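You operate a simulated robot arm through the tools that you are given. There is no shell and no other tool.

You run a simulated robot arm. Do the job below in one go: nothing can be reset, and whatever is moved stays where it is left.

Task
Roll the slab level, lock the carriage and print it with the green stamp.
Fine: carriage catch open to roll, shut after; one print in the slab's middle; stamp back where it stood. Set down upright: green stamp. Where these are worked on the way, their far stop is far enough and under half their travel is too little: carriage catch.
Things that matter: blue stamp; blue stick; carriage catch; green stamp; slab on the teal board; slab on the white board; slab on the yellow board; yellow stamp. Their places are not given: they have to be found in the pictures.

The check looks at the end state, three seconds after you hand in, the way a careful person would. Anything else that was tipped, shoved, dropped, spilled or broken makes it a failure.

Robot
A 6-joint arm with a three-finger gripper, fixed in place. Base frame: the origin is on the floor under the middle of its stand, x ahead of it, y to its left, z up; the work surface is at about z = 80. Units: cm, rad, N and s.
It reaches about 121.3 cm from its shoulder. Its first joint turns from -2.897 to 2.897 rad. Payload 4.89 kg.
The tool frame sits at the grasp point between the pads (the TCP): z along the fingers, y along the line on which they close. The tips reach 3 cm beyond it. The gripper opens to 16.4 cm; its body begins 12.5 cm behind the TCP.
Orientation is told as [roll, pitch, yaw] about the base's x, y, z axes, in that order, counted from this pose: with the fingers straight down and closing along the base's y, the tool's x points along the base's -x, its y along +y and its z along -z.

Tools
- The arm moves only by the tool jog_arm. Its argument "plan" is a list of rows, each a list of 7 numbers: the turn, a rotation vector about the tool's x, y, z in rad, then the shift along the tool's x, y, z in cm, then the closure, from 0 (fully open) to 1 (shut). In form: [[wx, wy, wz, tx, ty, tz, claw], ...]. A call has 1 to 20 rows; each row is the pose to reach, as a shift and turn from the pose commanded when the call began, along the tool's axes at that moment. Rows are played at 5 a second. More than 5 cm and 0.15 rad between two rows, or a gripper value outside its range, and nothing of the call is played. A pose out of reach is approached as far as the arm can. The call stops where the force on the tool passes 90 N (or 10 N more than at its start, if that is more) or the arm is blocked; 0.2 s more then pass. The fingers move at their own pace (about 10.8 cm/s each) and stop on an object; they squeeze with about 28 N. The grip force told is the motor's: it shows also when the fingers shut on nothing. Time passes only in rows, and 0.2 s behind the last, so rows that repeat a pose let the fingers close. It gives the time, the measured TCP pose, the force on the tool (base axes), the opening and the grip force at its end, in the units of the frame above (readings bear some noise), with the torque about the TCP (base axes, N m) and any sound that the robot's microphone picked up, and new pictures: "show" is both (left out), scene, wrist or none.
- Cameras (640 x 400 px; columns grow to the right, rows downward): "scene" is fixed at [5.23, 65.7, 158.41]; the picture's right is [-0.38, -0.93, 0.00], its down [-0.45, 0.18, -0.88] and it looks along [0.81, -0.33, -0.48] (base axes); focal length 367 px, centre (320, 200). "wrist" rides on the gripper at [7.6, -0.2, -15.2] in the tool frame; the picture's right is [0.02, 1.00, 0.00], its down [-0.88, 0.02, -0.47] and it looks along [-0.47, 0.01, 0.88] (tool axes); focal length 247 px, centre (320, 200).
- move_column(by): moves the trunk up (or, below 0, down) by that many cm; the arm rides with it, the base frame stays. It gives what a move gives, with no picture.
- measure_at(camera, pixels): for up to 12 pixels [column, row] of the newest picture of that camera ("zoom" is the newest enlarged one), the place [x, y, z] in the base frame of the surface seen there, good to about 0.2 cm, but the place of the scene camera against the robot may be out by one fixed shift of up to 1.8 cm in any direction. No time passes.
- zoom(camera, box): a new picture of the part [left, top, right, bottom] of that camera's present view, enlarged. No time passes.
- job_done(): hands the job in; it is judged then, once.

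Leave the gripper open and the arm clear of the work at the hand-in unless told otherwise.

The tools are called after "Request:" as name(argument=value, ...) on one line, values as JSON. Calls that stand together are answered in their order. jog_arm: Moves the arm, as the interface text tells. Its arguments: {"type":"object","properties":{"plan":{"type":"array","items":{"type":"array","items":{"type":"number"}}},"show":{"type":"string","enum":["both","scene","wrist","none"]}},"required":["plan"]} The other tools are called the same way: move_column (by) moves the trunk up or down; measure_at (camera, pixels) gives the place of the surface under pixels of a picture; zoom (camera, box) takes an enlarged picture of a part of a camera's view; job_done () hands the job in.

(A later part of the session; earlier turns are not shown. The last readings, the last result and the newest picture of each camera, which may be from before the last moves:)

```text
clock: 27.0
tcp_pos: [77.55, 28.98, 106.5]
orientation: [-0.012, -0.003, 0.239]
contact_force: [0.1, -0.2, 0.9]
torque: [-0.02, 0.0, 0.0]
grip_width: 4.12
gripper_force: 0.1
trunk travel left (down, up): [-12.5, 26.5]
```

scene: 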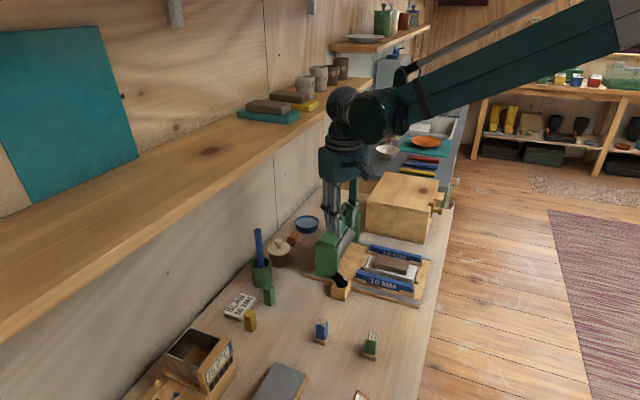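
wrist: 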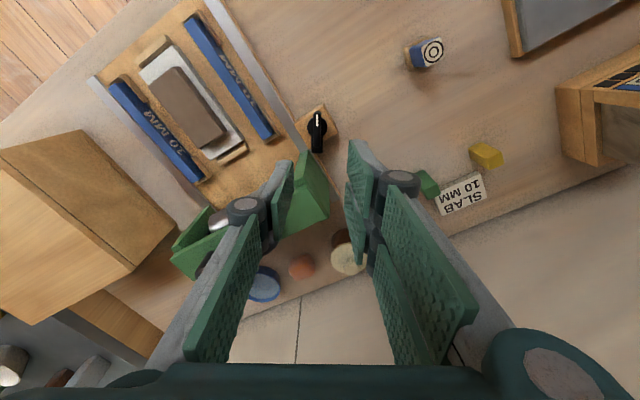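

I'll recentre over the hub, level the tool, narrow the opening to 2.4 cm (the post is near on that side), and come down to just above the bar for a check.

Request:
jog_arm(plan=[[-0.0117, -0.0028, 0, -0.25, -0.4, 0, 0.855], [-0.0117, -0.0028, 0, -0.25, -0.4, 4, 0.855], [-0.0117, -0.0028, 0, -0.25, -0.4, 8, 0.855], [-0.0117, -0.0028, 0, -0.25, -0.4, 12, 0.855], [-0.0117, -0.0028, 0, -0.25, -0.4, 14, 0.855], [-0.0117, -0.0028, 0, -0.25, -0.4, 14, 0.855]], show="wrist")

Request:
zoom(camera="wrist", box=[250, 90, 390, 240])

```text
clock: 28.4
tcp_pos: [77.94, 28.59, 92.34]
orientation: [0.0, -0.006, 0.242]
contact_force: [0.1, 0.9, -0.4]
torque: [0.0, 0.07, -0.05]
grip_width: 2.38
gripper_force: 0.0
trunk travel left (down, up): [-12.5, 26.5]
```

wrist: 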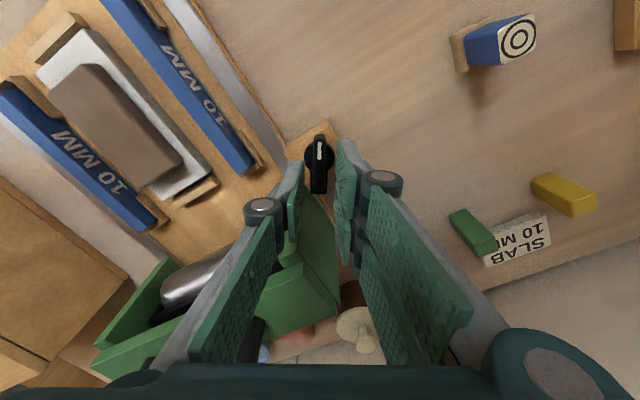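

```text
2.67 times, centred on (320, 165) of wrist
```

zoom: 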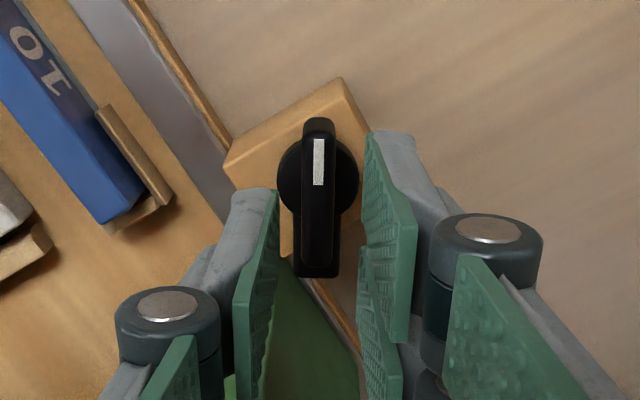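

The bar is centred between the tips. Descending 3.8 cm and closing.

Request:
jog_arm(plan=[[0, 0, 0, 0, 0, 1.3, 0.855], [0, 0, 0, 0, 0, 2.6, 0.855], [0, 0, 0, 0, 0, 3.75, 0.855], [0, 0, 0, 0, 0, 3.75, 0.9], [0, 0, 0, 0, 0, 3.75, 1], [0, 0, 0, 0, 0, 3.75, 1], [0, 0, 0, 0, 0, 3.75, 1], [0, 0, 0, 0, 0, 3.75, 1]], show="none")

```text
clock: 30.2
tcp_pos: [78.02, 28.49, 88.56]
orientation: [0.0, -0.005, 0.24]
contact_force: [-6.8, 7.7, -4.3]
torque: [0.28, 0.13, -0.02]
grip_width: 1.09
gripper_force: 44.8
trunk travel left (down, up): [-12.5, 26.5]
```

Gripped well centred. Turning a further 0.5 rad counter-clockwise.

Request:
jog_arm(plan=[[0, 0, -0.08, 0, 0, 0, 1], [0, 0, -0.16, 0, 0, 0, 1], [0, 0, -0.24, 0, 0, 0, 1], [0, 0, -0.32, 0, 0, 0, 1], [0, 0, -0.4, 0, 0, 0, 1], [0, 0, -0.48, 0, 0, 0, 1], [0, 0, -0.48, 0, 0, 0, 1]], show="wrist")

Request:
zoom(camera="wrist", box=[250, 90, 390, 240])

```text
clock: 31.8
tcp_pos: [78.08, 28.55, 88.66]
orientation: [-0.005, -0.005, 0.722]
contact_force: [-25.1, 10.8, -18.7]
torque: [0.18, 0.69, 0.01]
grip_width: 1.07
gripper_force: 44.8
trunk travel left (down, up): [-12.5, 26.5]
```

wrist: 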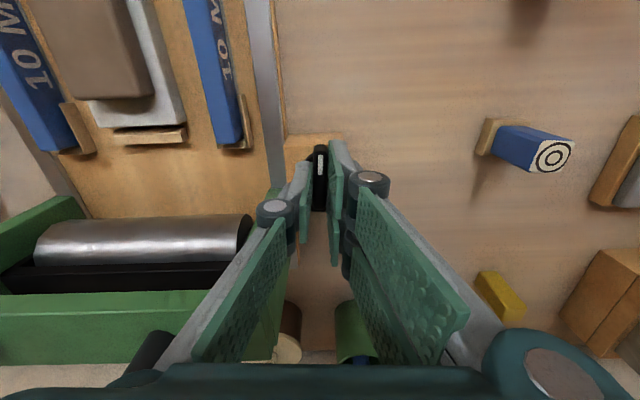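

```text
2.67 times, centred on (320, 165) of wrist
```

zoom: 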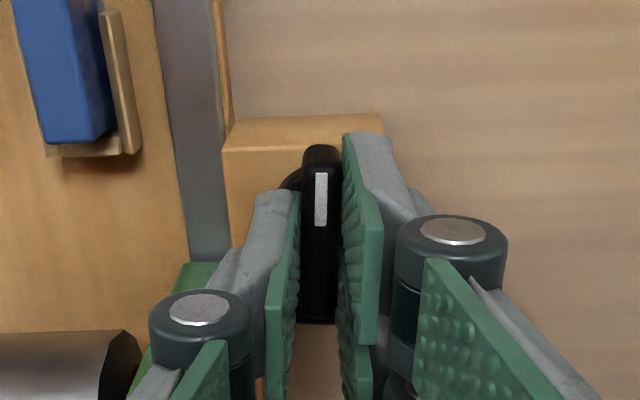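

Still free at about 86°. A bit further to find the stop, watching the torque.

Request:
jog_arm(plan=[[0, 0, -0.07, 0.03, 0.08, 0.05, 1], [0, 0, -0.14, 0.03, 0.08, 0.05, 1], [0, 0, -0.14, 0.03, 0.08, 0.05, 1]], show="wrist")

Request:
zoom(camera="wrist", box=[250, 90, 390, 240])

```text
clock: 32.6
tcp_pos: [78.26, 28.53, 88.64]
orientation: [-0.003, -0.006, 0.861]
contact_force: [-17.1, 14.1, -15.1]
torque: [0.72, 0.14, -1.88]
grip_width: 1.24
gripper_force: 44.7
trunk travel left (down, up): [-12.5, 26.5]
```

wrist: 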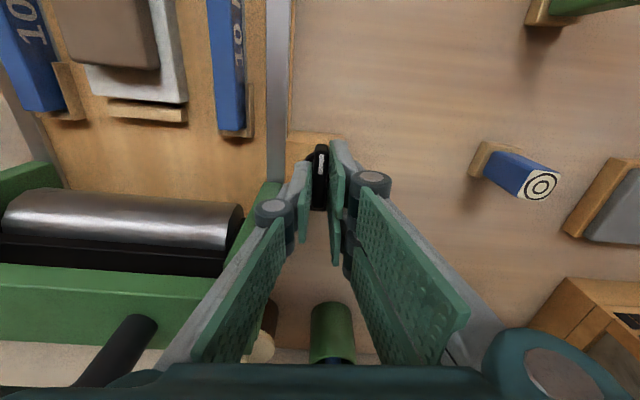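

```text
2.67 times, centred on (320, 165) of wrist
```

zoom: 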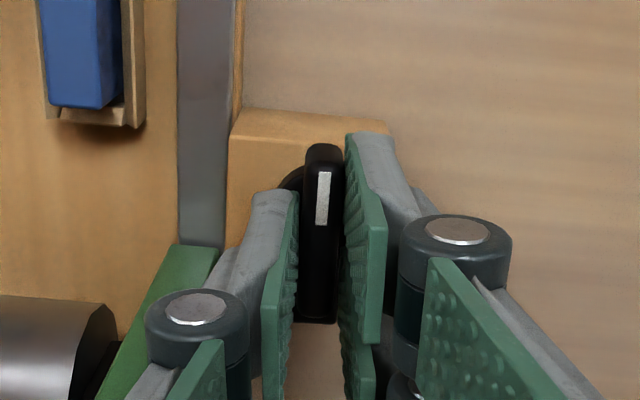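

Torque −1.88 N m: the catch is at its open stop. I'll back off slightly, open the fingers a little and lift clear.

Request:
jog_arm(plan=[[0, 0, 0.07, 0, 0, 0, 1], [0, 0, 0.07, 0, 0, 0, 0.85], [0, 0, 0.07, 0, 0, 0, 0.82], [0, 0, 0.07, 0, 0, -0.7, 0.82], [0, 0, 0.07, 0, 0, -2, 0.82], [0, 0, 0.07, 0, 0, -5, 0.82], [0, 0, 0.07, 0, 0, -9, 0.82], [0, 0, 0.07, 0, 0, -13, 0.8], [0, 0, 0.07, 0, 0, -17, 0.75], [0, 0, 0.07, 0, 0, -17, 0.7]], show="both")

```text
clock: 34.8
tcp_pos: [78.34, 28.74, 105.75]
orientation: [-0.004, -0.005, 0.79]
contact_force: [-0.3, 0.0, -0.3]
torque: [0.0, -0.04, 0.01]
grip_width: 4.91
gripper_force: 0.0
trunk travel left (down, up): [-12.5, 26.5]
```

scene: 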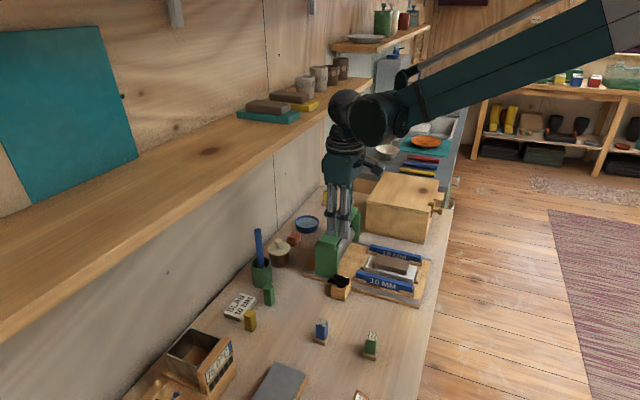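
wrist: 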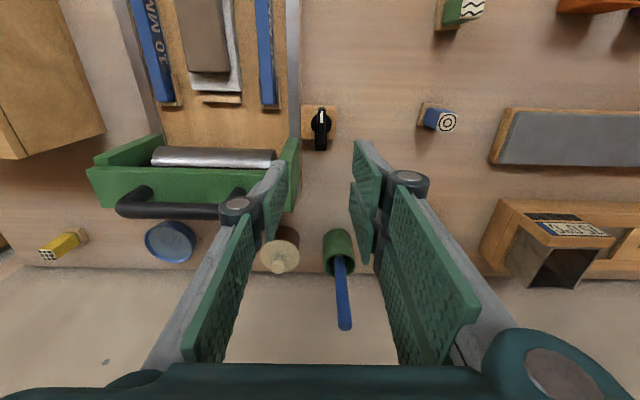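

The catch bar now lies along the rails with its mark toward the slab side, so the tongue is out of the way. Next: rise, turn to yaw ≈ −0.78 and hover over the middle of the carriage handle, around (92.6, 22.1).

Request:
jog_arm(plan=[[0, 0, 0.13, -0.2, -0.6, -3, 0.65], [0, 0, 0.26, -0.6, -1.6, -6.25, 0.65], [0, 0, 0.39, -1.2, -3.3, -6.25, 0.65], [0, 0, 0.52, -1.8, -5.0, -6.25, 0.65], [0, 0, 0.65, -2.4, -6.7, -6.25, 0.65], [0, 0, 0.78, -3.0, -8.4, -6.25, 0.65], [0, 0, 0.91, -3.6, -10.1, -6.25, 0.65], [0, 0, 1.04, -4.2, -11.7, -6.25, 0.65], [0, 0, 1.17, -4.7, -13.0, -6.25, 0.65], [0, 0, 1.3, -5.1, -14.1, -6.25, 0.65], [0, 0, 1.44, -5.32, -14.8, -6.25, 0.65], [0, 0, 1.57, -5.32, -14.8, -6.25, 0.65], [0, 0, 1.57, -5.32, -14.8, -6.25, 0.65]], show="both")

```text
clock: 37.6
tcp_pos: [92.23, 21.67, 111.94]
orientation: [0.004, -0.003, -0.779]
contact_force: [1.3, -0.1, 0.2]
torque: [0.03, -0.01, -0.03]
grip_width: 5.74
gripper_force: 0.0
trunk travel left (down, up): [-12.5, 26.5]
```

scene: 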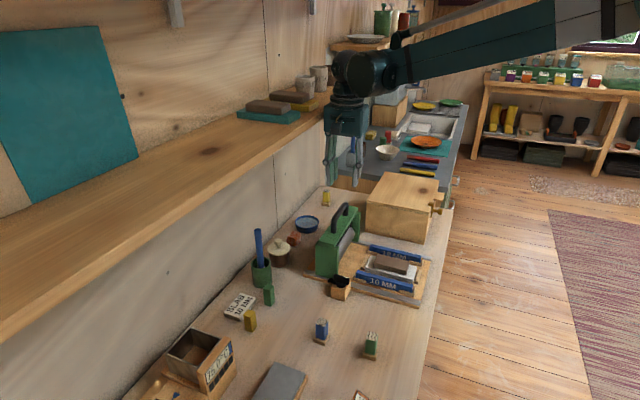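
wrist: 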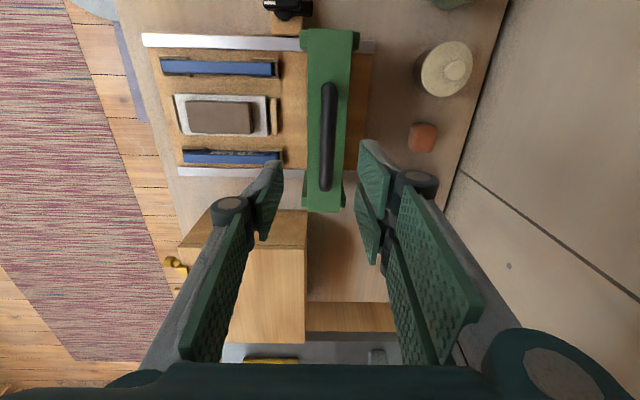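

I now have a good top view of the whole rig. I'll measure the handle, slab, sticks, and rails.

Request:
measure_at(camera="wrist", pixels=[[328, 90], [328, 110], [327, 135], [326, 160], [325, 183], [321, 135], [333, 135], [310, 135], [345, 135], [310, 45], [310, 200], [345, 40]])

Request:
measure_at(camera="wrist", pixels=[[187, 103], [251, 103], [187, 131], [251, 131], [180, 98], [268, 98], [180, 135], [268, 133], [220, 68], [230, 158], [160, 42], [290, 42]])

Request:
zoom(camera="wrist", box=[140, 0, 400, 220])

```text
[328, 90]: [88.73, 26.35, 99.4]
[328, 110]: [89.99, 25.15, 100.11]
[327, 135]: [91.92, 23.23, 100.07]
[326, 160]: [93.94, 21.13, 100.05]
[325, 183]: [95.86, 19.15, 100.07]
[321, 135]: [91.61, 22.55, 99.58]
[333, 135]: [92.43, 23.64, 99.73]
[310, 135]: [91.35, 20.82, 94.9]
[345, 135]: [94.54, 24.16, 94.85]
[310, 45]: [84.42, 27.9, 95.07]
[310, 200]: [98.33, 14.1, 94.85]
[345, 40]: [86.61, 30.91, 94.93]
```

```text
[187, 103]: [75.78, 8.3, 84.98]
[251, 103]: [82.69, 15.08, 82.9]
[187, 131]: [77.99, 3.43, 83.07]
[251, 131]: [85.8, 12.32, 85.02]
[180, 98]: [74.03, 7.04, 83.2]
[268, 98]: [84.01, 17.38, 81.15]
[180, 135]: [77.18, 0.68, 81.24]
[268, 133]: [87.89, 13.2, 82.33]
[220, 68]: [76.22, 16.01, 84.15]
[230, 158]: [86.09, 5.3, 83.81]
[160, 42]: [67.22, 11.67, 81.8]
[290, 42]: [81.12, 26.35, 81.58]
```

```text
1.82 times, centred on (270, 110) of wrist
```

zoom: 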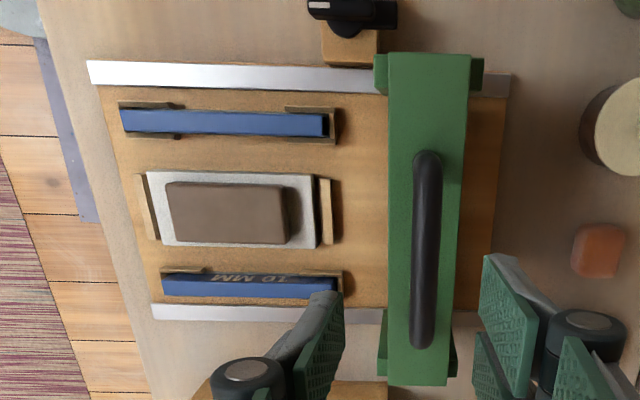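

Handle rod: middle ≈ (92.3, 22.76), top z=100.1, about 1.8 cm thick, and the beam below it is at z=94.9. The slab on the white board spans u≈59–69, with top z=85.0, stick tops at 84.0 and board top at 83.1. I'll go down over the handle and grip it.

Request:
jog_arm(plan=[[0, 0, 0, 0.72, 0.82, 3, 0.65], [0, 0, 0, 0.72, 0.82, 7, 0.65], [0, 0, 0, 0.72, 0.82, 10.5, 0.65], [0, 0, 0, 0.72, 0.82, 12.8, 0.65], [0, 0, 0, 0.72, 0.82, 12.8, 0.65]], show="both")

Request:
zoom(camera="wrist", box=[220, 100, 420, 290])

```text
clock: 38.8
tcp_pos: [92.51, 23.09, 99.25]
orientation: [0.005, -0.004, -0.779]
contact_force: [-0.5, -0.1, -0.4]
torque: [-0.06, 0.02, 0.02]
grip_width: 5.74
gripper_force: 0.1
trunk travel left (down, up): [-12.5, 26.5]
```

scene: 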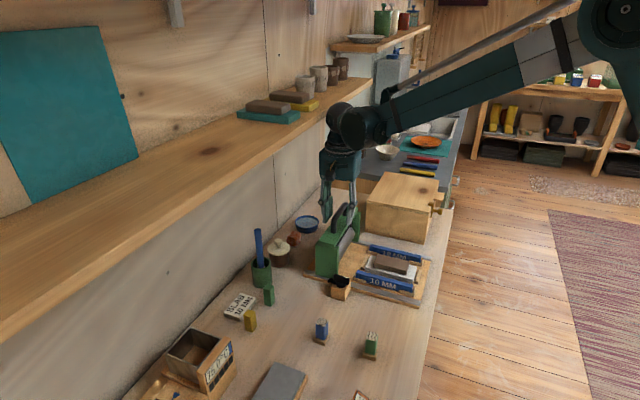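
wrist: 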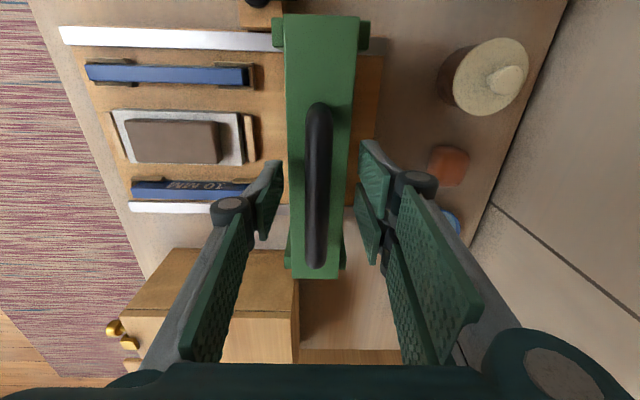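

```text
2.11 times, centred on (320, 195) of wrist
```

zoom: 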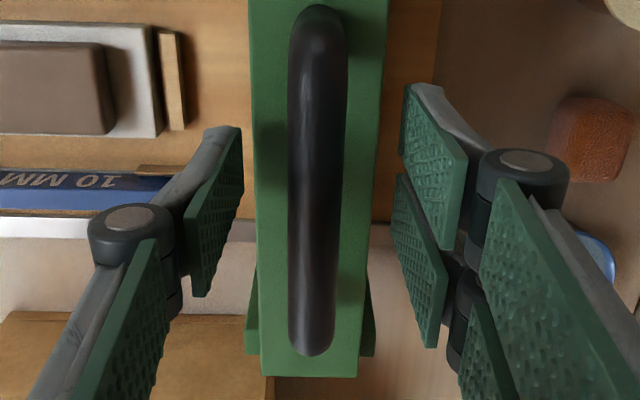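

The rod is centred between the fingers. Closing on it.

Request:
jog_arm(plan=[[0, 0, 0, 0, 0, 0.1, 0.8], [0, 0, 0, 0, 0, 0.1, 1], [0, 0, 0, 0, 0, 0.1, 1], [0, 0, 0, 0, 0, 0.1, 1], [0, 0, 0, 0, 0, 0.1, 1]], show="wrist")

```text
clock: 40.0
tcp_pos: [92.22, 23.08, 99.06]
orientation: [0.003, -0.003, -0.78]
contact_force: [-23.4, -13.1, -19.6]
torque: [-0.12, -0.07, -0.82]
grip_width: 1.64
gripper_force: 44.7
trunk travel left (down, up): [-12.5, 26.5]
```

wrist: 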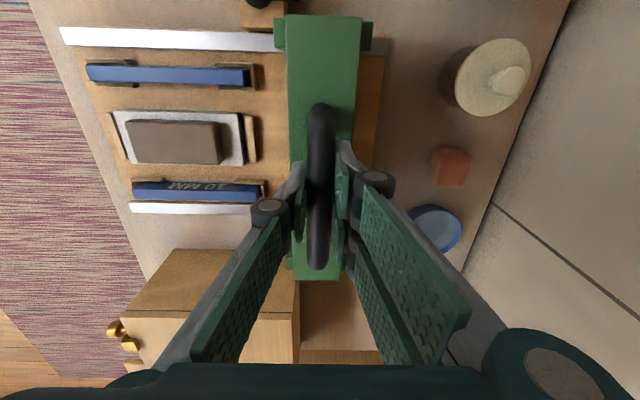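

Gripped (1.64 cm). Now pushing the carriage toward the slab along −u, slowly, 1 cm per row.

Request:
jog_arm(plan=[[0, 0, 0, 0, -0.5, 0.1, 1], [0, 0, 0, 0, -1.3, 0.1, 1], [0, 0, 0, 0, -2.2, 0.1, 1], [0, 0, 0, 0, -3.2, 0.1, 1], [0, 0, 0, 0, -4.2, 0.1, 1], [0, 0, 0, 0, -5.2, 0.1, 1], [0, 0, 0, 0, -6.2, 0.1, 1], [0, 0, 0, 0, -7.0, 0.1, 1], [0, 0, 0, 0, -7.0, 0.1, 1]], show="both")

```text
clock: 42.0
tcp_pos: [87.23, 17.98, 98.99]
orientation: [0.005, -0.003, -0.779]
contact_force: [-32.8, 31.0, -2.4]
torque: [0.14, 0.08, -0.96]
grip_width: 1.66
gripper_force: 44.8
trunk travel left (down, up): [-12.5, 26.5]
```

scene: 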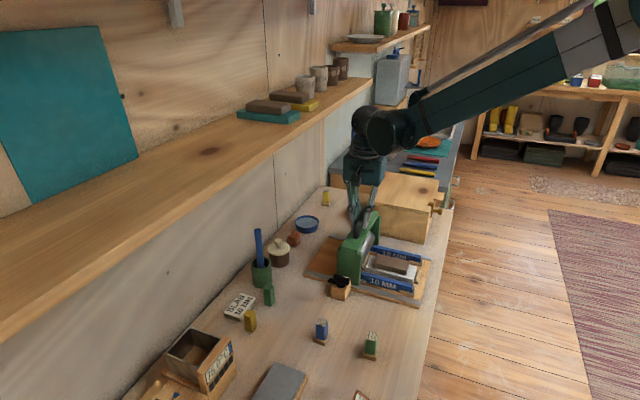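
wrist: 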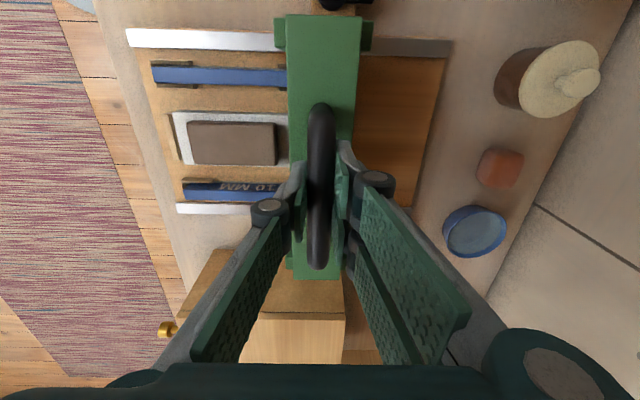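

The carriage rolls. A sideways reading of about 45 N toward −v shows the rails are angled slightly less than I assumed, so I'll trim the direction and yaw a little and continue.

Request:
jog_arm(plan=[[0, 0, 0.006, 0.15, -0.5, 0, 1], [0, 0, 0.012, 0.2, -1.3, 0, 1], [0, 0, 0.012, 0.22, -2.2, 0, 1], [0, 0, 0.012, 0.23, -3.0, 0, 1], [0, 0, 0.012, 0.24, -3.8, 0, 1], [0, 0, 0.012, 0.25, -4.6, 0, 1], [0, 0, 0.012, 0.25, -4.6, 0, 1]], show="both")

```text
clock: 43.6
tcp_pos: [83.94, 14.75, 99.04]
orientation: [0.006, -0.004, -0.793]
contact_force: [17.7, -14.9, 34.2]
torque: [-0.54, -0.54, 1.01]
grip_width: 1.64
gripper_force: 45.3
trunk travel left (down, up): [-12.5, 26.5]
```

scene: 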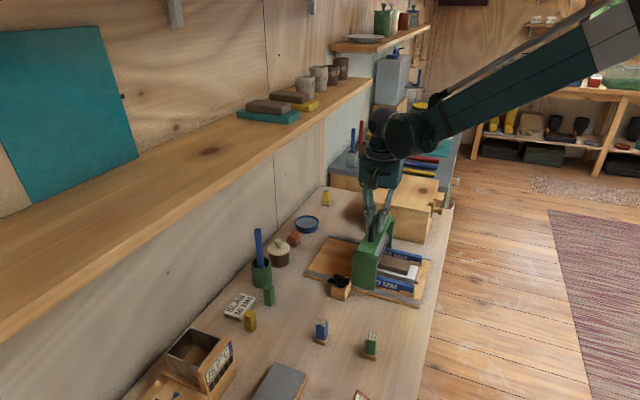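
wrist: 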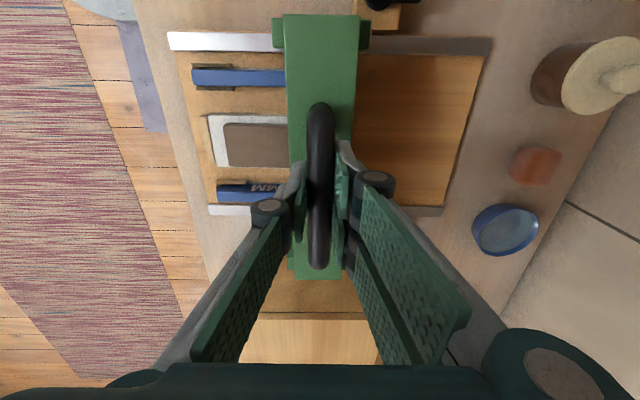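

Slightly over-trimmed (now 23 N toward +v). I'll halve the correction and keep rolling over the slab.

Request:
jog_arm(plan=[[0, 0, -0.004, -0.08, -0.5, -0.05, 1], [0, 0, -0.006, -0.08, -1.2, -0.08, 1], [0, 0, -0.006, -0.07, -2.0, -0.08, 1], [0, 0, -0.006, -0.06, -2.8, -0.08, 1], [0, 0, -0.006, -0.06, -3.6, -0.08, 1], [0, 0, -0.006, -0.05, -4.4, -0.08, 1], [0, 0, -0.006, -0.05, -5.2, -0.08, 1], [0, 0, -0.006, -0.05, -5.2, -0.08, 1]], show="both")

```text
clock: 45.4
tcp_pos: [80.19, 11.08, 98.98]
orientation: [0.004, 0.0, -0.784]
contact_force: [23.2, -25.5, 24.5]
torque: [-0.07, -0.09, -0.06]
grip_width: 1.62
gripper_force: 45.2
trunk travel left (down, up): [-12.5, 26.5]
```

scene: 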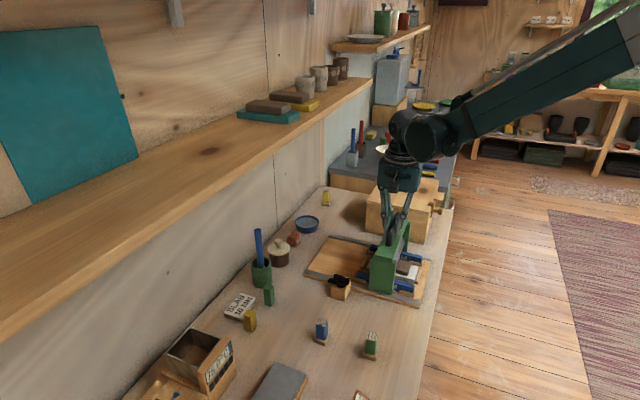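
wrist: 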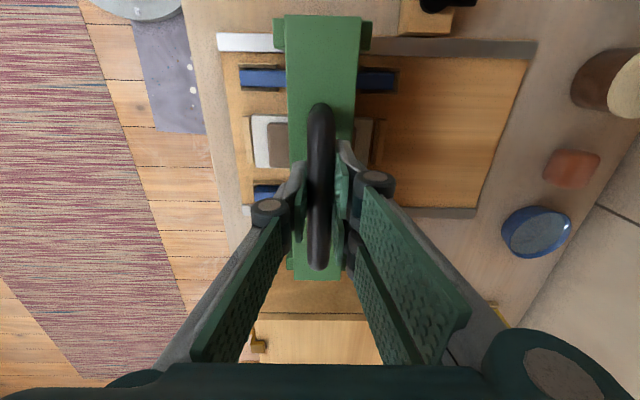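

Halfway across the slab. Continuing about 6.4 cm with a small trim.

Request:
jog_arm(plan=[[0, 0, 0, -0.08, -0.6, -0.04, 1], [0, 0, 0, -0.1, -1.4, -0.06, 1], [0, 0, 0, -0.1, -2.2, -0.06, 1], [0, 0, 0, -0.1, -3.0, -0.06, 1], [0, 0, 0, -0.1, -3.8, -0.06, 1], [0, 0, 0, -0.1, -4.6, -0.06, 1], [0, 0, 0, -0.1, -5.3, -0.06, 1], [0, 0, 0, -0.1, -5.3, -0.06, 1]], show="both")

```text
clock: 47.2
tcp_pos: [76.73, 7.44, 98.99]
orientation: [0.005, -0.004, -0.785]
contact_force: [9.7, -11.4, 13.0]
torque: [0.03, -0.04, -0.1]
grip_width: 1.62
gripper_force: 44.8
trunk travel left (down, up): [-12.5, 26.5]
```

scene: 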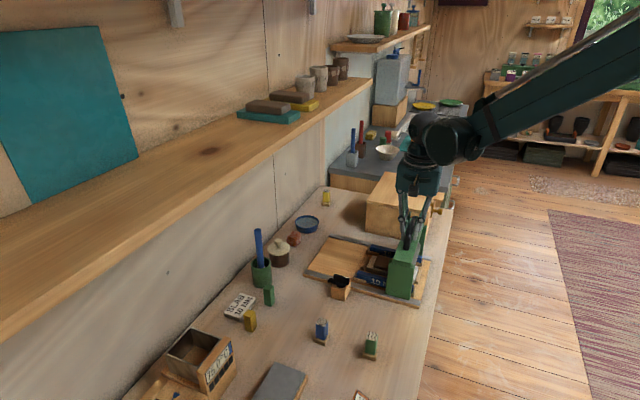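
wrist: 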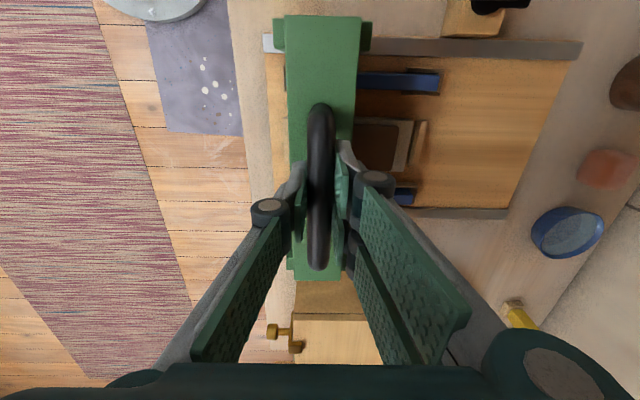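

The carriage is near the far end. I'll push slowly on toward the end stop.

Request:
jog_arm(plan=[[0, 0, 0, -0.03, -0.4, -0.03, 1], [0, 0, 0, -0.03, -0.8, -0.03, 1], [0, 0, 0, -0.03, -1.2, -0.03, 1], [0, 0, 0, -0.03, -1.6, -0.03, 1], [0, 0, 0, -0.03, -2.0, -0.03, 1], [0, 0, 0, -0.03, -2.0, -0.03, 1]], show="both")

```text
clock: 48.6
tcp_pos: [75.56, 6.42, 98.97]
orientation: [0.006, -0.003, -0.784]
contact_force: [47.9, 40.9, 21.1]
torque: [0.92, 0.75, -0.3]
grip_width: 1.63
gripper_force: 44.8
trunk travel left (down, up): [-12.5, 26.5]
```

scene: 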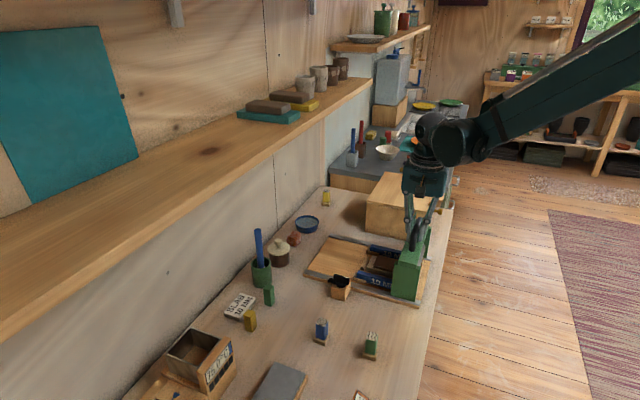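
wrist: 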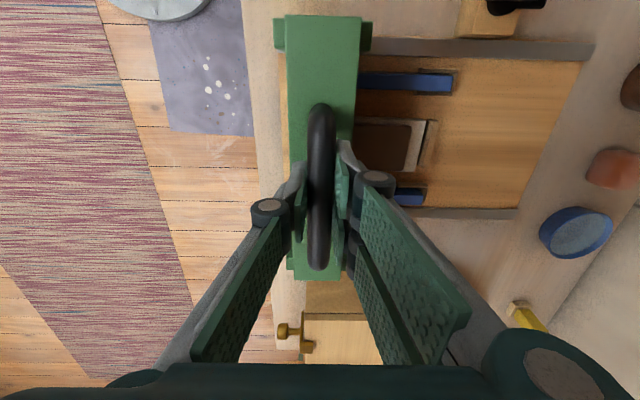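

The end stop is reached (about 63 N along +u, at handle u≈57.7). Now rolling back toward home.

Request:
jog_arm(plan=[[0, 0, 0, 0, 0.6, 0, 1], [0, 0, 0, 0, 1.4, 0, 1], [0, 0, 0, 0, 2.3, 0, 1], [0, 0, 0, 0, 3.2, 0, 1], [0, 0, 0, 0, 4.1, 0, 1], [0, 0, 0, 0, 5.0, 0, 1], [0, 0, 0, 0, 5.9, 0, 1], [0, 0, 0, 0, 6.8, 0, 1], [0, 0, 0, 0, 7.7, 0, 1], [0, 0, 0, 0, 8.6, 0, 1], [0, 0, 0, 0, 9.5, 0, 1], [0, 0, 0, 0, 10.4, 0, 1], [0, 0, 0, 0, 11.3, 0, 1], [0, 0, 0, 0, 11.3, 0, 1]], show="wrist")

```text
clock: 51.6
tcp_pos: [83.14, 14.02, 99.06]
orientation: [0.005, -0.001, -0.785]
contact_force: [-1.5, 4.5, -28.8]
torque: [-0.2, -0.15, -0.06]
grip_width: 1.61
gripper_force: 44.9
trunk travel left (down, up): [-12.5, 26.5]
```

wrist: 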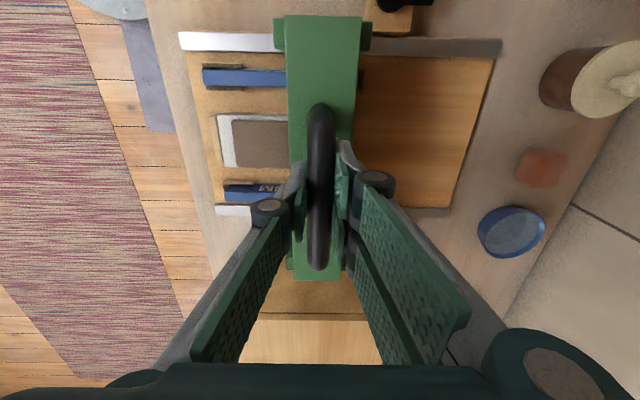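

Continuing home, another 12.6 cm.

Request:
jog_arm(plan=[[0, 0, 0, 0, 0.9, 0, 1], [0, 0, 0, 0, 1.8, 0, 1], [0, 0, 0, 0, 2.7, 0, 1], [0, 0, 0, 0, 3.6, 0, 1], [0, 0, 0, 0, 4.5, 0, 1], [0, 0, 0, 0, 5.4, 0, 1], [0, 0, 0, 0, 6.3, 0, 1], [0, 0, 0, 0, 7.2, 0, 1], [0, 0, 0, 0, 8.1, 0, 1], [0, 0, 0, 0, 9.0, 0, 1], [0, 0, 0, 0, 9.9, 0, 1], [0, 0, 0, 0, 10.8, 0, 1], [0, 0, 0, 0, 11.6, 0, 1], [0, 0, 0, 0, 12.2, 0, 1], [0, 0, 0, 0, 12.5, 0, 1], [0, 0, 0, 0, 12.5, 0, 1]], show="both")

```text
clock: 55.0
tcp_pos: [92.11, 22.77, 99.14]
orientation: [0.006, -0.003, -0.786]
contact_force: [-3.7, 3.9, -17.0]
torque: [-0.02, -0.01, -0.02]
grip_width: 1.63
gripper_force: 45.0
trunk travel left (down, up): [-12.5, 26.5]
```

scene: 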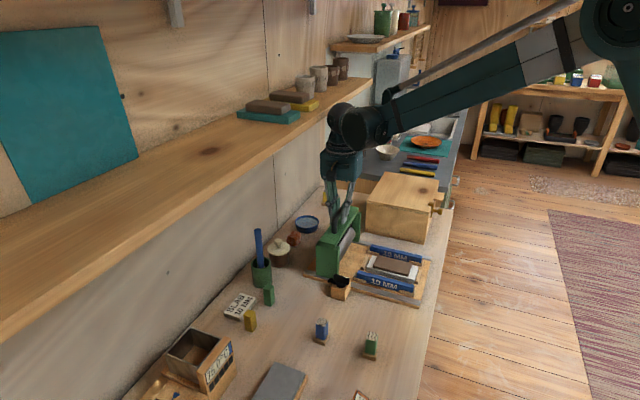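
wrist: 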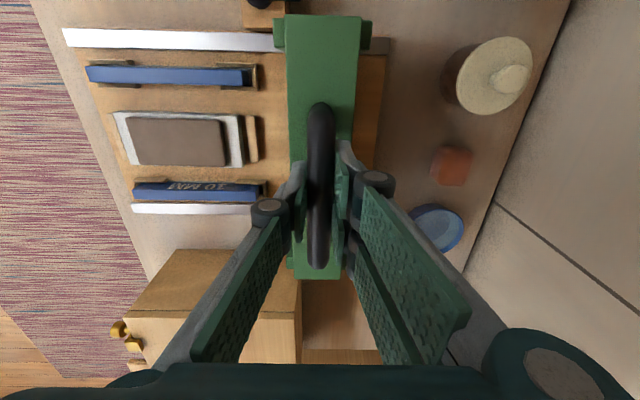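

Nearly home. I'll ease on by 0.4 cm to see whether a home stop is felt.

Request:
jog_arm(plan=[[0, 0, 0, 0, 0.2, 0, 1], [0, 0, 0, 0, 0.4, 0, 1], [0, 0, 0, 0, 0.4, 0, 1]], show="wrist")

Request:
measure_at(camera="wrist", pixels=[[160, 130], [190, 140], [215, 160], [140, 125], [220, 127], [150, 158], [232, 140], [120, 120], [120, 72], [230, 77], [210, 190], [253, 140]])

Request:
zoom(camera="wrist", box=[90, 20, 310, 220])

```text
clock: 55.8
tcp_pos: [92.33, 22.96, 99.07]
orientation: [0.003, -0.001, -0.786]
contact_force: [-32.2, -10.9, -41.5]
torque: [0.19, 0.03, 0.15]
grip_width: 1.65
gripper_force: 45.6
trunk travel left (down, up): [-12.5, 26.5]
```

wrist: 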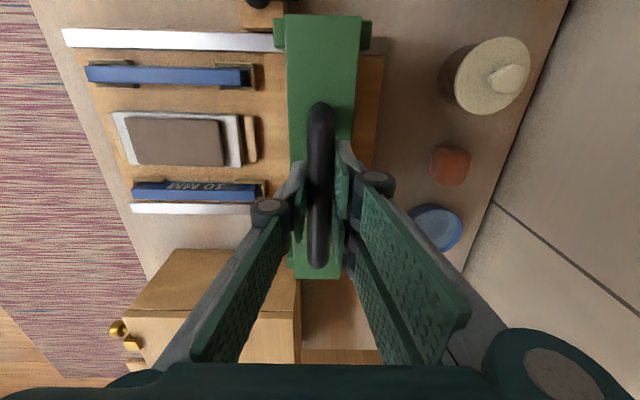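

```text
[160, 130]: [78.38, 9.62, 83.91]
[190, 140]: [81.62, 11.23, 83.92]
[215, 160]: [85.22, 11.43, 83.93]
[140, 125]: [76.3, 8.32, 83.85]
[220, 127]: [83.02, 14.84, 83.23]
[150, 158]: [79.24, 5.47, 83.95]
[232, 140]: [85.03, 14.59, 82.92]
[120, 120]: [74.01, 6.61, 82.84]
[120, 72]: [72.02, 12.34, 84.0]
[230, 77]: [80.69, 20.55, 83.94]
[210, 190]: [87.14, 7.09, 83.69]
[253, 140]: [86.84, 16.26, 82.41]
```

```text
2.00 times, centred on (200, 120) of wrist
```

zoom: 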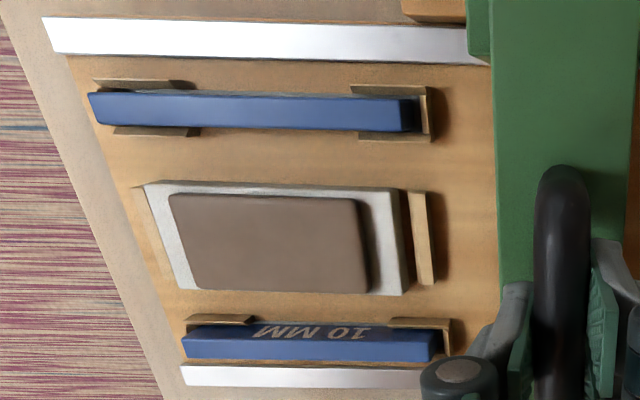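

The slab now reads z≈83.92 all over its top, level with the sticks, and the carriage is at the home stop. I'll relax, release the handle and rise.

Request:
jog_arm(plan=[[0, 0, 0, 0, -0.15, 0, 1], [0, 0, 0, 0, -0.15, 0, 0.8], [0, 0, 0, 0, -0.15, 0, 0.65], [0, 0, 0, 0, -0.15, 0, 0.65], [0, 0, 0, 0, -0.15, -1.5, 0.65], [0, 0, 0, 0, -0.15, -4, 0.65], [0, 0, 0, 0, -0.15, -7, 0.65], [0, 0, 0, 0, -0.15, -10, 0.65], [0, 0, 0, 0, -0.15, -12, 0.65], [0, 0, 0, 0, -0.15, -12, 0.65]], show="both")

Request:
zoom(camera="wrist", box=[140, 0, 400, 220])

```text
clock: 58.0
tcp_pos: [92.28, 22.81, 111.29]
orientation: [0.004, -0.005, -0.785]
contact_force: [0.4, -0.6, 0.8]
torque: [0.03, -0.06, 0.0]
grip_width: 5.72
gripper_force: 0.1
trunk travel left (down, up): [-12.5, 26.5]
```

scene: 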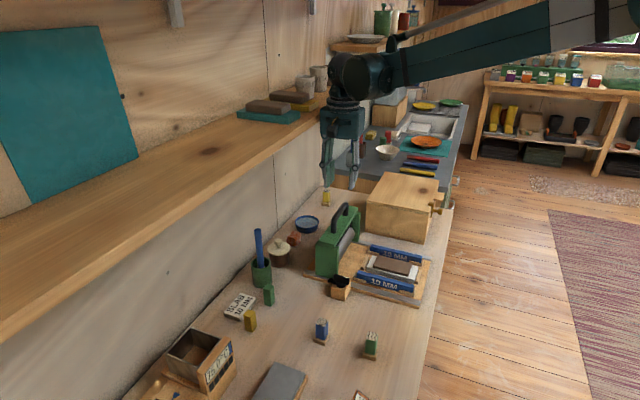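
wrist: 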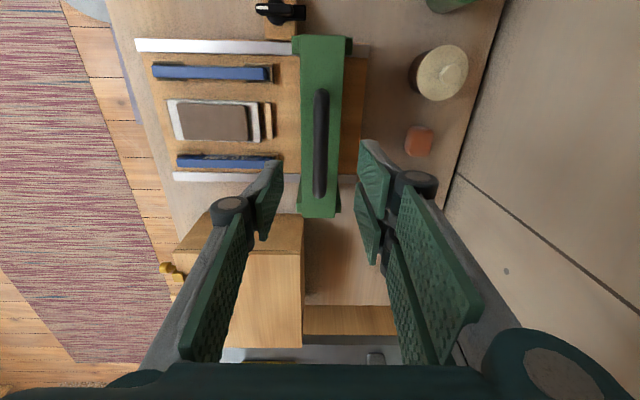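

```text
1.82 times, centred on (270, 110) of wrist
```

zoom: 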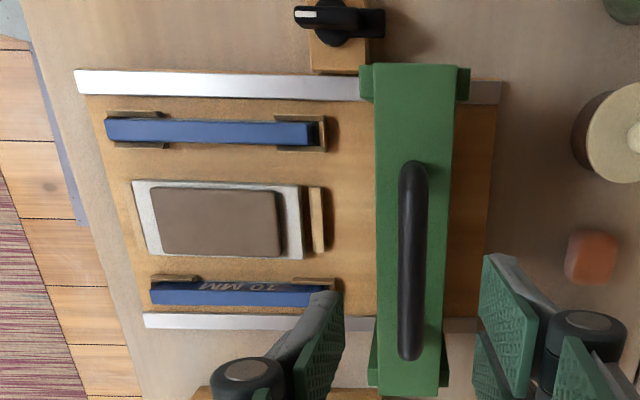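

The slab is level. Next is the catch: I'll go back above the knob with yaw +0.785, gripping the bar about 1 cm off the hub toward its marked end. That keeps the finger pair clear of the carriage post while the knob turns back clockwise.

Request:
jog_arm(plan=[[0, 0, -0.13, 1.2, -0.6, 0, 0.7], [0, 0, -0.26, 2.4, -1.2, 0, 0.7], [0, 0, -0.39, 3.6, -1.8, 0, 0.7], [0, 0, -0.52, 4.8, -2.4, 0, 0.7], [0, 0, -0.65, 6.0, -3.0, 0, 0.75], [0, 0, -0.78, 7.2, -3.6, 0, 0.75], [0, 0, -0.91, 8.4, -4.2, 0, 0.75], [0, 0, -1.04, 9.6, -4.8, 0, 0.75], [0, 0, -1.17, 10.8, -5.4, 0, 0.75], [0, 0, -1.3, 12.0, -6.0, 0, 0.75], [0, 0, -1.43, 13.2, -6.5, 1, 0.75], [0, 0, -1.57, 14.2, -6.99, 3, 0.75], [0, 0, -1.57, 14.2, -6.99, 5, 0.75], [0, 0, -1.57, 14.2, -6.99, 5, 0.75]], show="wrist")

Request:
zoom(camera="wrist", box=[270, 80, 370, 170])

```text
clock: 61.0
tcp_pos: [77.22, 27.95, 106.03]
orientation: [-0.004, -0.006, 0.786]
contact_force: [-0.3, 0.3, 0.4]
torque: [0.02, 0.0, -0.02]
grip_width: 4.11
gripper_force: 0.1
trunk travel left (down, up): [-12.5, 26.5]
```

wrist: 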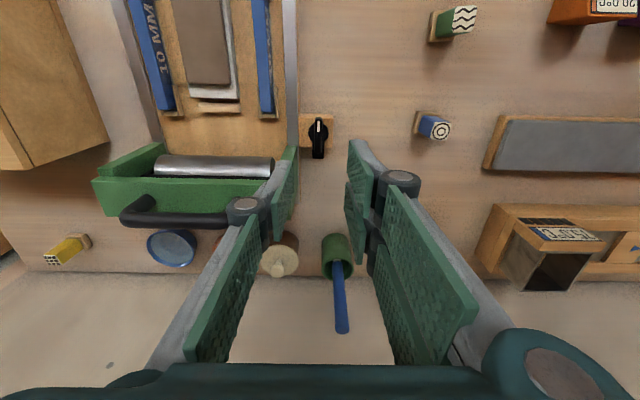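

```text
4.44 times, centred on (320, 125) of wrist
```

zoom: 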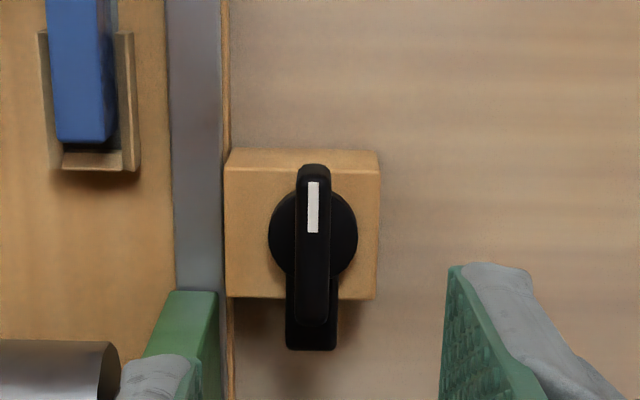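

I'll measure the bar precisely from here.

Request:
measure_at(camera="zoom", pixels=[[313, 185], [313, 250], [313, 310], [297, 250], [328, 250], [275, 235], [352, 235], [312, 340], [290, 345], [334, 345], [185, 300], [213, 300]])

```text
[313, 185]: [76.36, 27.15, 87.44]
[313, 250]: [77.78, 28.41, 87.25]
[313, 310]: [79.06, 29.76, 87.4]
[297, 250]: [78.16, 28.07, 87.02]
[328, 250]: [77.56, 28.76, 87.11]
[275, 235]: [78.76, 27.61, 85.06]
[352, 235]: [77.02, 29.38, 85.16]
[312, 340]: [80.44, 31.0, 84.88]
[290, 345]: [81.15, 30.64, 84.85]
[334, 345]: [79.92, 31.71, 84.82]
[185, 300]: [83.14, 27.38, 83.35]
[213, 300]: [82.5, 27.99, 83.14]
```

The bar centreline passes right under the TCP, offset 0.94 cm from the hub as intended. Descending and gripping.

Request:
jog_arm(plan=[[0, 0, 0, 0, 0, 4, 0.75], [0, 0, 0, 0, 0, 8, 0.75], [0, 0, 0, 0, 0, 12, 0.78], [0, 0, 0, 0, 0, 15, 0.8], [0, 0, 0, 0, 0, 16.6, 0.82], [0, 0, 0, 0, 0, 17.5, 0.82], [0, 0, 0, 0, 0, 17.5, 0.9], [0, 0, 0, 0, 0, 17.5, 1], [0, 0, 0, 0, 0, 17.5, 1], [0, 0, 0, 0, 0, 17.5, 1], [0, 0, 0, 0, 0, 17.5, 1]], show="wrist")

```text
clock: 63.4
tcp_pos: [77.45, 27.82, 88.56]
orientation: [-0.004, -0.005, 0.785]
contact_force: [-7.9, 2.7, -9.1]
torque: [0.26, -0.03, 0.06]
grip_width: 1.08
gripper_force: 45.0
trunk travel left (down, up): [-12.5, 26.5]
```

wrist: 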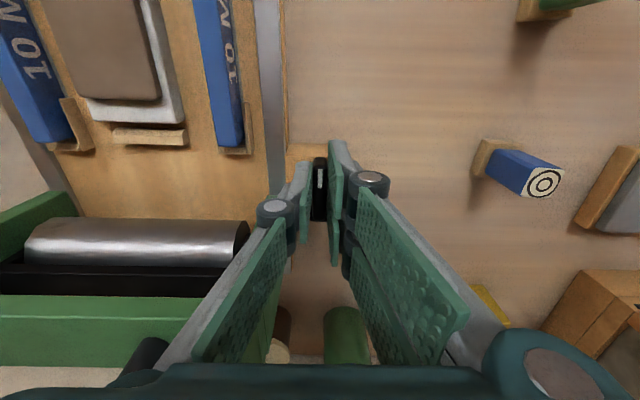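

Gripped, with the hub at tool x ≈ −0.9 cm. Turning clockwise about the hub by 0.8 rad.

Request:
jog_arm(plan=[[0, 0, 0.1, 0, 0.09, 0, 1], [0, 0, 0.2, -0.02, 0.18, 0, 1], [0, 0, 0.3, -0.04, 0.27, 0, 1], [0, 0, 0.4, -0.07, 0.35, 0, 1], [0, 0, 0.5, -0.11, 0.43, 0, 1], [0, 0, 0.6, -0.16, 0.51, 0, 1], [0, 0, 0.7, -0.21, 0.58, 0, 1], [0, 0, 0.8, -0.27, 0.65, 0, 1], [0, 0, 0.8, -0.27, 0.65, 0, 1]], show="wrist")

Request:
zoom(camera="wrist", box=[250, 90, 390, 240])

```text
clock: 65.4
tcp_pos: [77.07, 28.53, 88.5]
orientation: [0.003, -0.005, -0.016]
contact_force: [-23.1, -60.7, -31.3]
torque: [-1.47, 0.77, -0.56]
grip_width: 1.09
gripper_force: 44.8
trunk travel left (down, up): [-12.5, 26.5]
```

wrist: 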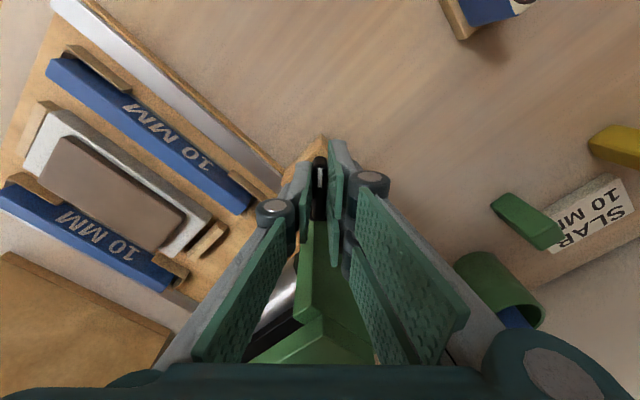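

```text
2.67 times, centred on (320, 165) of wrist
```

zoom: 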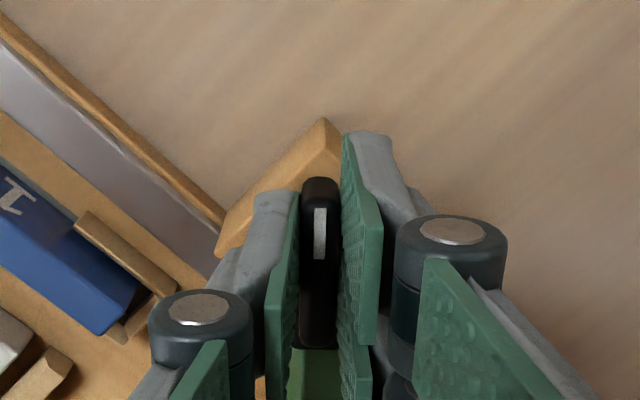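

A side load of about 60 N toward −y has built up, so I'll recentre by 0.15 cm and continue turning 0.4 rad.

Request:
jog_arm(plan=[[0, 0, 0, 0.05, -0.15, 0.06, 1], [0, 0, 0.1, 0.04, -0.06, 0.06, 1], [0, 0, 0.2, 0.03, 0.03, 0.06, 1], [0, 0, 0.3, 0.01, 0.12, 0.06, 1], [0, 0, 0.4, -0.02, 0.2, 0.06, 1], [0, 0, 0.4, -0.02, 0.2, 0.06, 1]], show="wrist")

Request:
zoom(camera="wrist", box=[250, 90, 390, 240])

```text
clock: 66.8
tcp_pos: [77.23, 28.81, 88.57]
orientation: [0.003, -0.005, -0.418]
contact_force: [3.5, -44.6, -21.7]
torque: [-1.27, -0.57, -0.34]
grip_width: 1.09
gripper_force: 44.8
trunk travel left (down, up): [-12.5, 26.5]
```

wrist: 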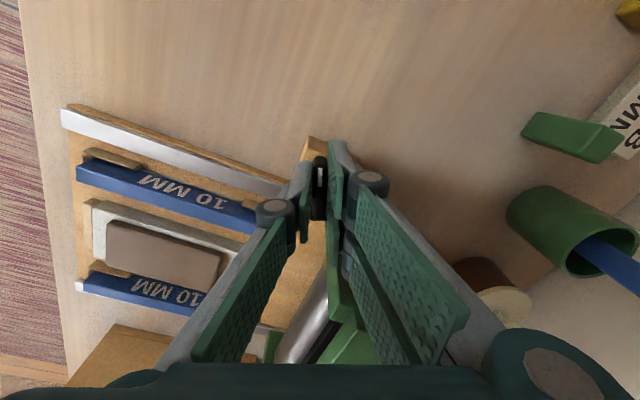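

```text
2.67 times, centred on (320, 165) of wrist
```

zoom: 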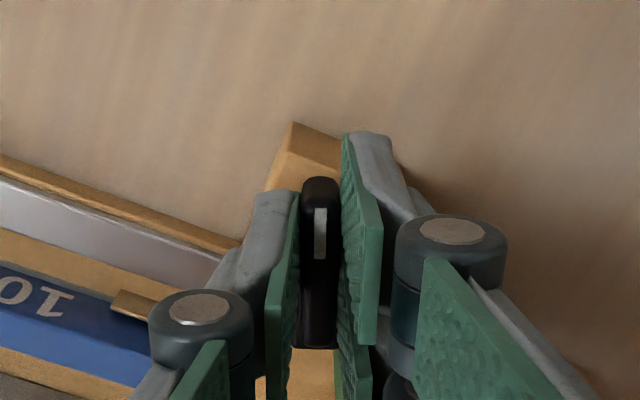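

Continuing 0.36 rad to the shut position, with another small centring shift.

Request:
jog_arm(plan=[[0, 0, 0, -0.05, -0.12, 0.04, 1], [0, 0, 0.09, -0.05, -0.04, 0.04, 1], [0, 0, 0.18, -0.06, 0.04, 0.04, 1], [0, 0, 0.27, -0.08, 0.12, 0.04, 1], [0, 0, 0.36, -0.11, 0.2, 0.04, 1], [0, 0, 0.36, -0.11, 0.2, 0.04, 1]], show="wrist")

Request:
zoom(camera="wrist", box=[250, 90, 390, 240])

```text
clock: 68.2
tcp_pos: [77.43, 29.07, 88.5]
orientation: [0.006, -0.002, -0.778]
contact_force: [21.2, -23.5, -3.0]
torque: [-0.75, -0.73, -0.02]
grip_width: 1.07
gripper_force: 45.4
trunk travel left (down, up): [-12.5, 26.5]
```

wrist: 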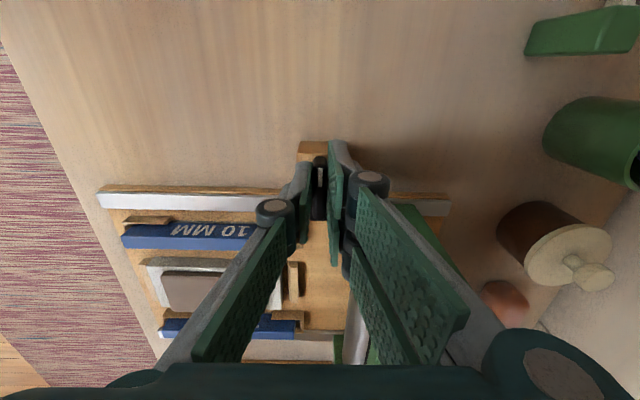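

```text
2.67 times, centred on (320, 165) of wrist
```

zoom: 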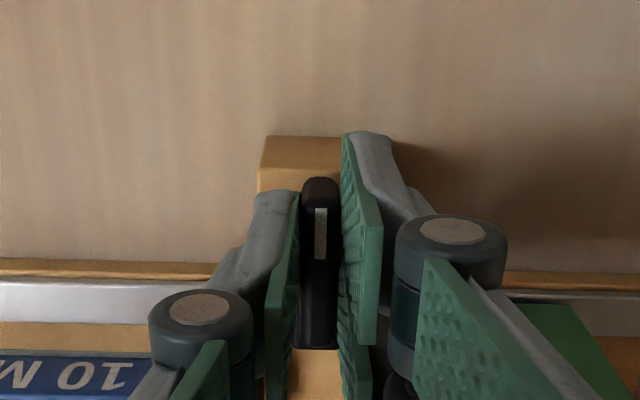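

At yaw −0.778 with no stop felt yet. A further 0.12 rad should find it.

Request:
jog_arm(plan=[[0, 0, 0.06, 0, 0.05, 0, 1], [0, 0, 0.12, 0, 0.1, 0, 1], [0, 0, 0.12, 0, 0.1, 0, 1]], show="none")

```text
clock: 69.0
tcp_pos: [77.42, 29.19, 88.64]
orientation: [0.007, -0.003, -0.898]
contact_force: [20.1, -12.6, 9.8]
torque: [-0.37, -0.42, 2.13]
grip_width: 1.38
gripper_force: 44.5
trunk travel left (down, up): [-12.5, 26.5]
```

Torque +2.13 N m: the catch is at its shut stop. Backing off a touch, opening a little, and lifting clear.

Request:
jog_arm(plan=[[0, 0, -0.1, 0, -0.09, 0, 1], [0, 0, -0.1, 0, -0.09, 0, 0.9], [0, 0, -0.1, 0, -0.09, 0, 0.84], [0, 0, -0.1, 0, -0.09, -0.5, 0.84], [0, 0, -0.1, 0, -0.09, -1.8, 0.84], [0, 0, -0.1, 0, -0.09, -4.5, 0.84], [0, 0, -0.1, 0, -0.09, -8.5, 0.82], [0, 0, -0.1, 0, -0.09, -12.5, 0.8], [0, 0, -0.1, 0, -0.09, -16.5, 0.7], [0, 0, -0.1, 0, -0.09, -16.5, 0.6]], show="both")

Request:
zoom(camera="wrist", box=[270, 80, 370, 170])

```text
clock: 71.2
tcp_pos: [77.43, 28.6, 105.13]
orientation: [0.005, -0.003, -0.795]
contact_force: [-1.0, -0.8, 0.7]
torque: [0.02, -0.05, -0.01]
grip_width: 6.55
gripper_force: 0.1
trunk travel left (down, up): [-12.5, 26.5]
```

scene: 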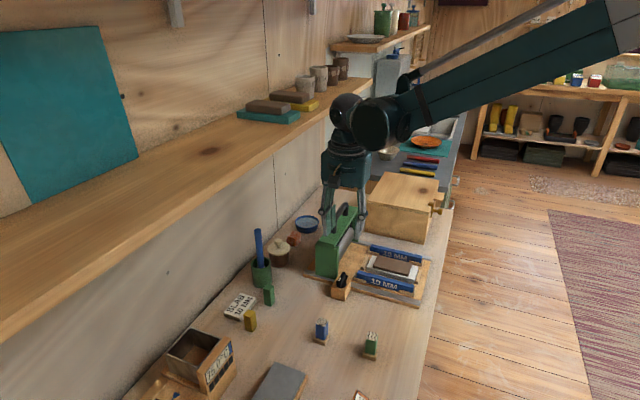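
wrist: 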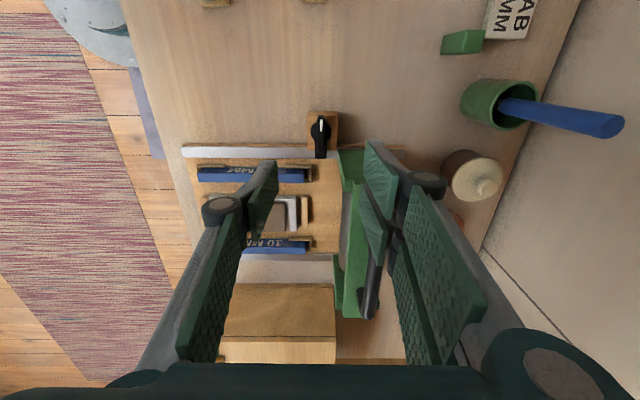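

```text
4.44 times, centred on (320, 125) of wrist
```

zoom: 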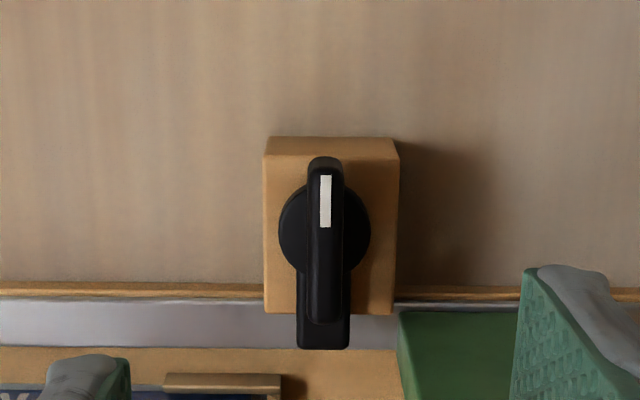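

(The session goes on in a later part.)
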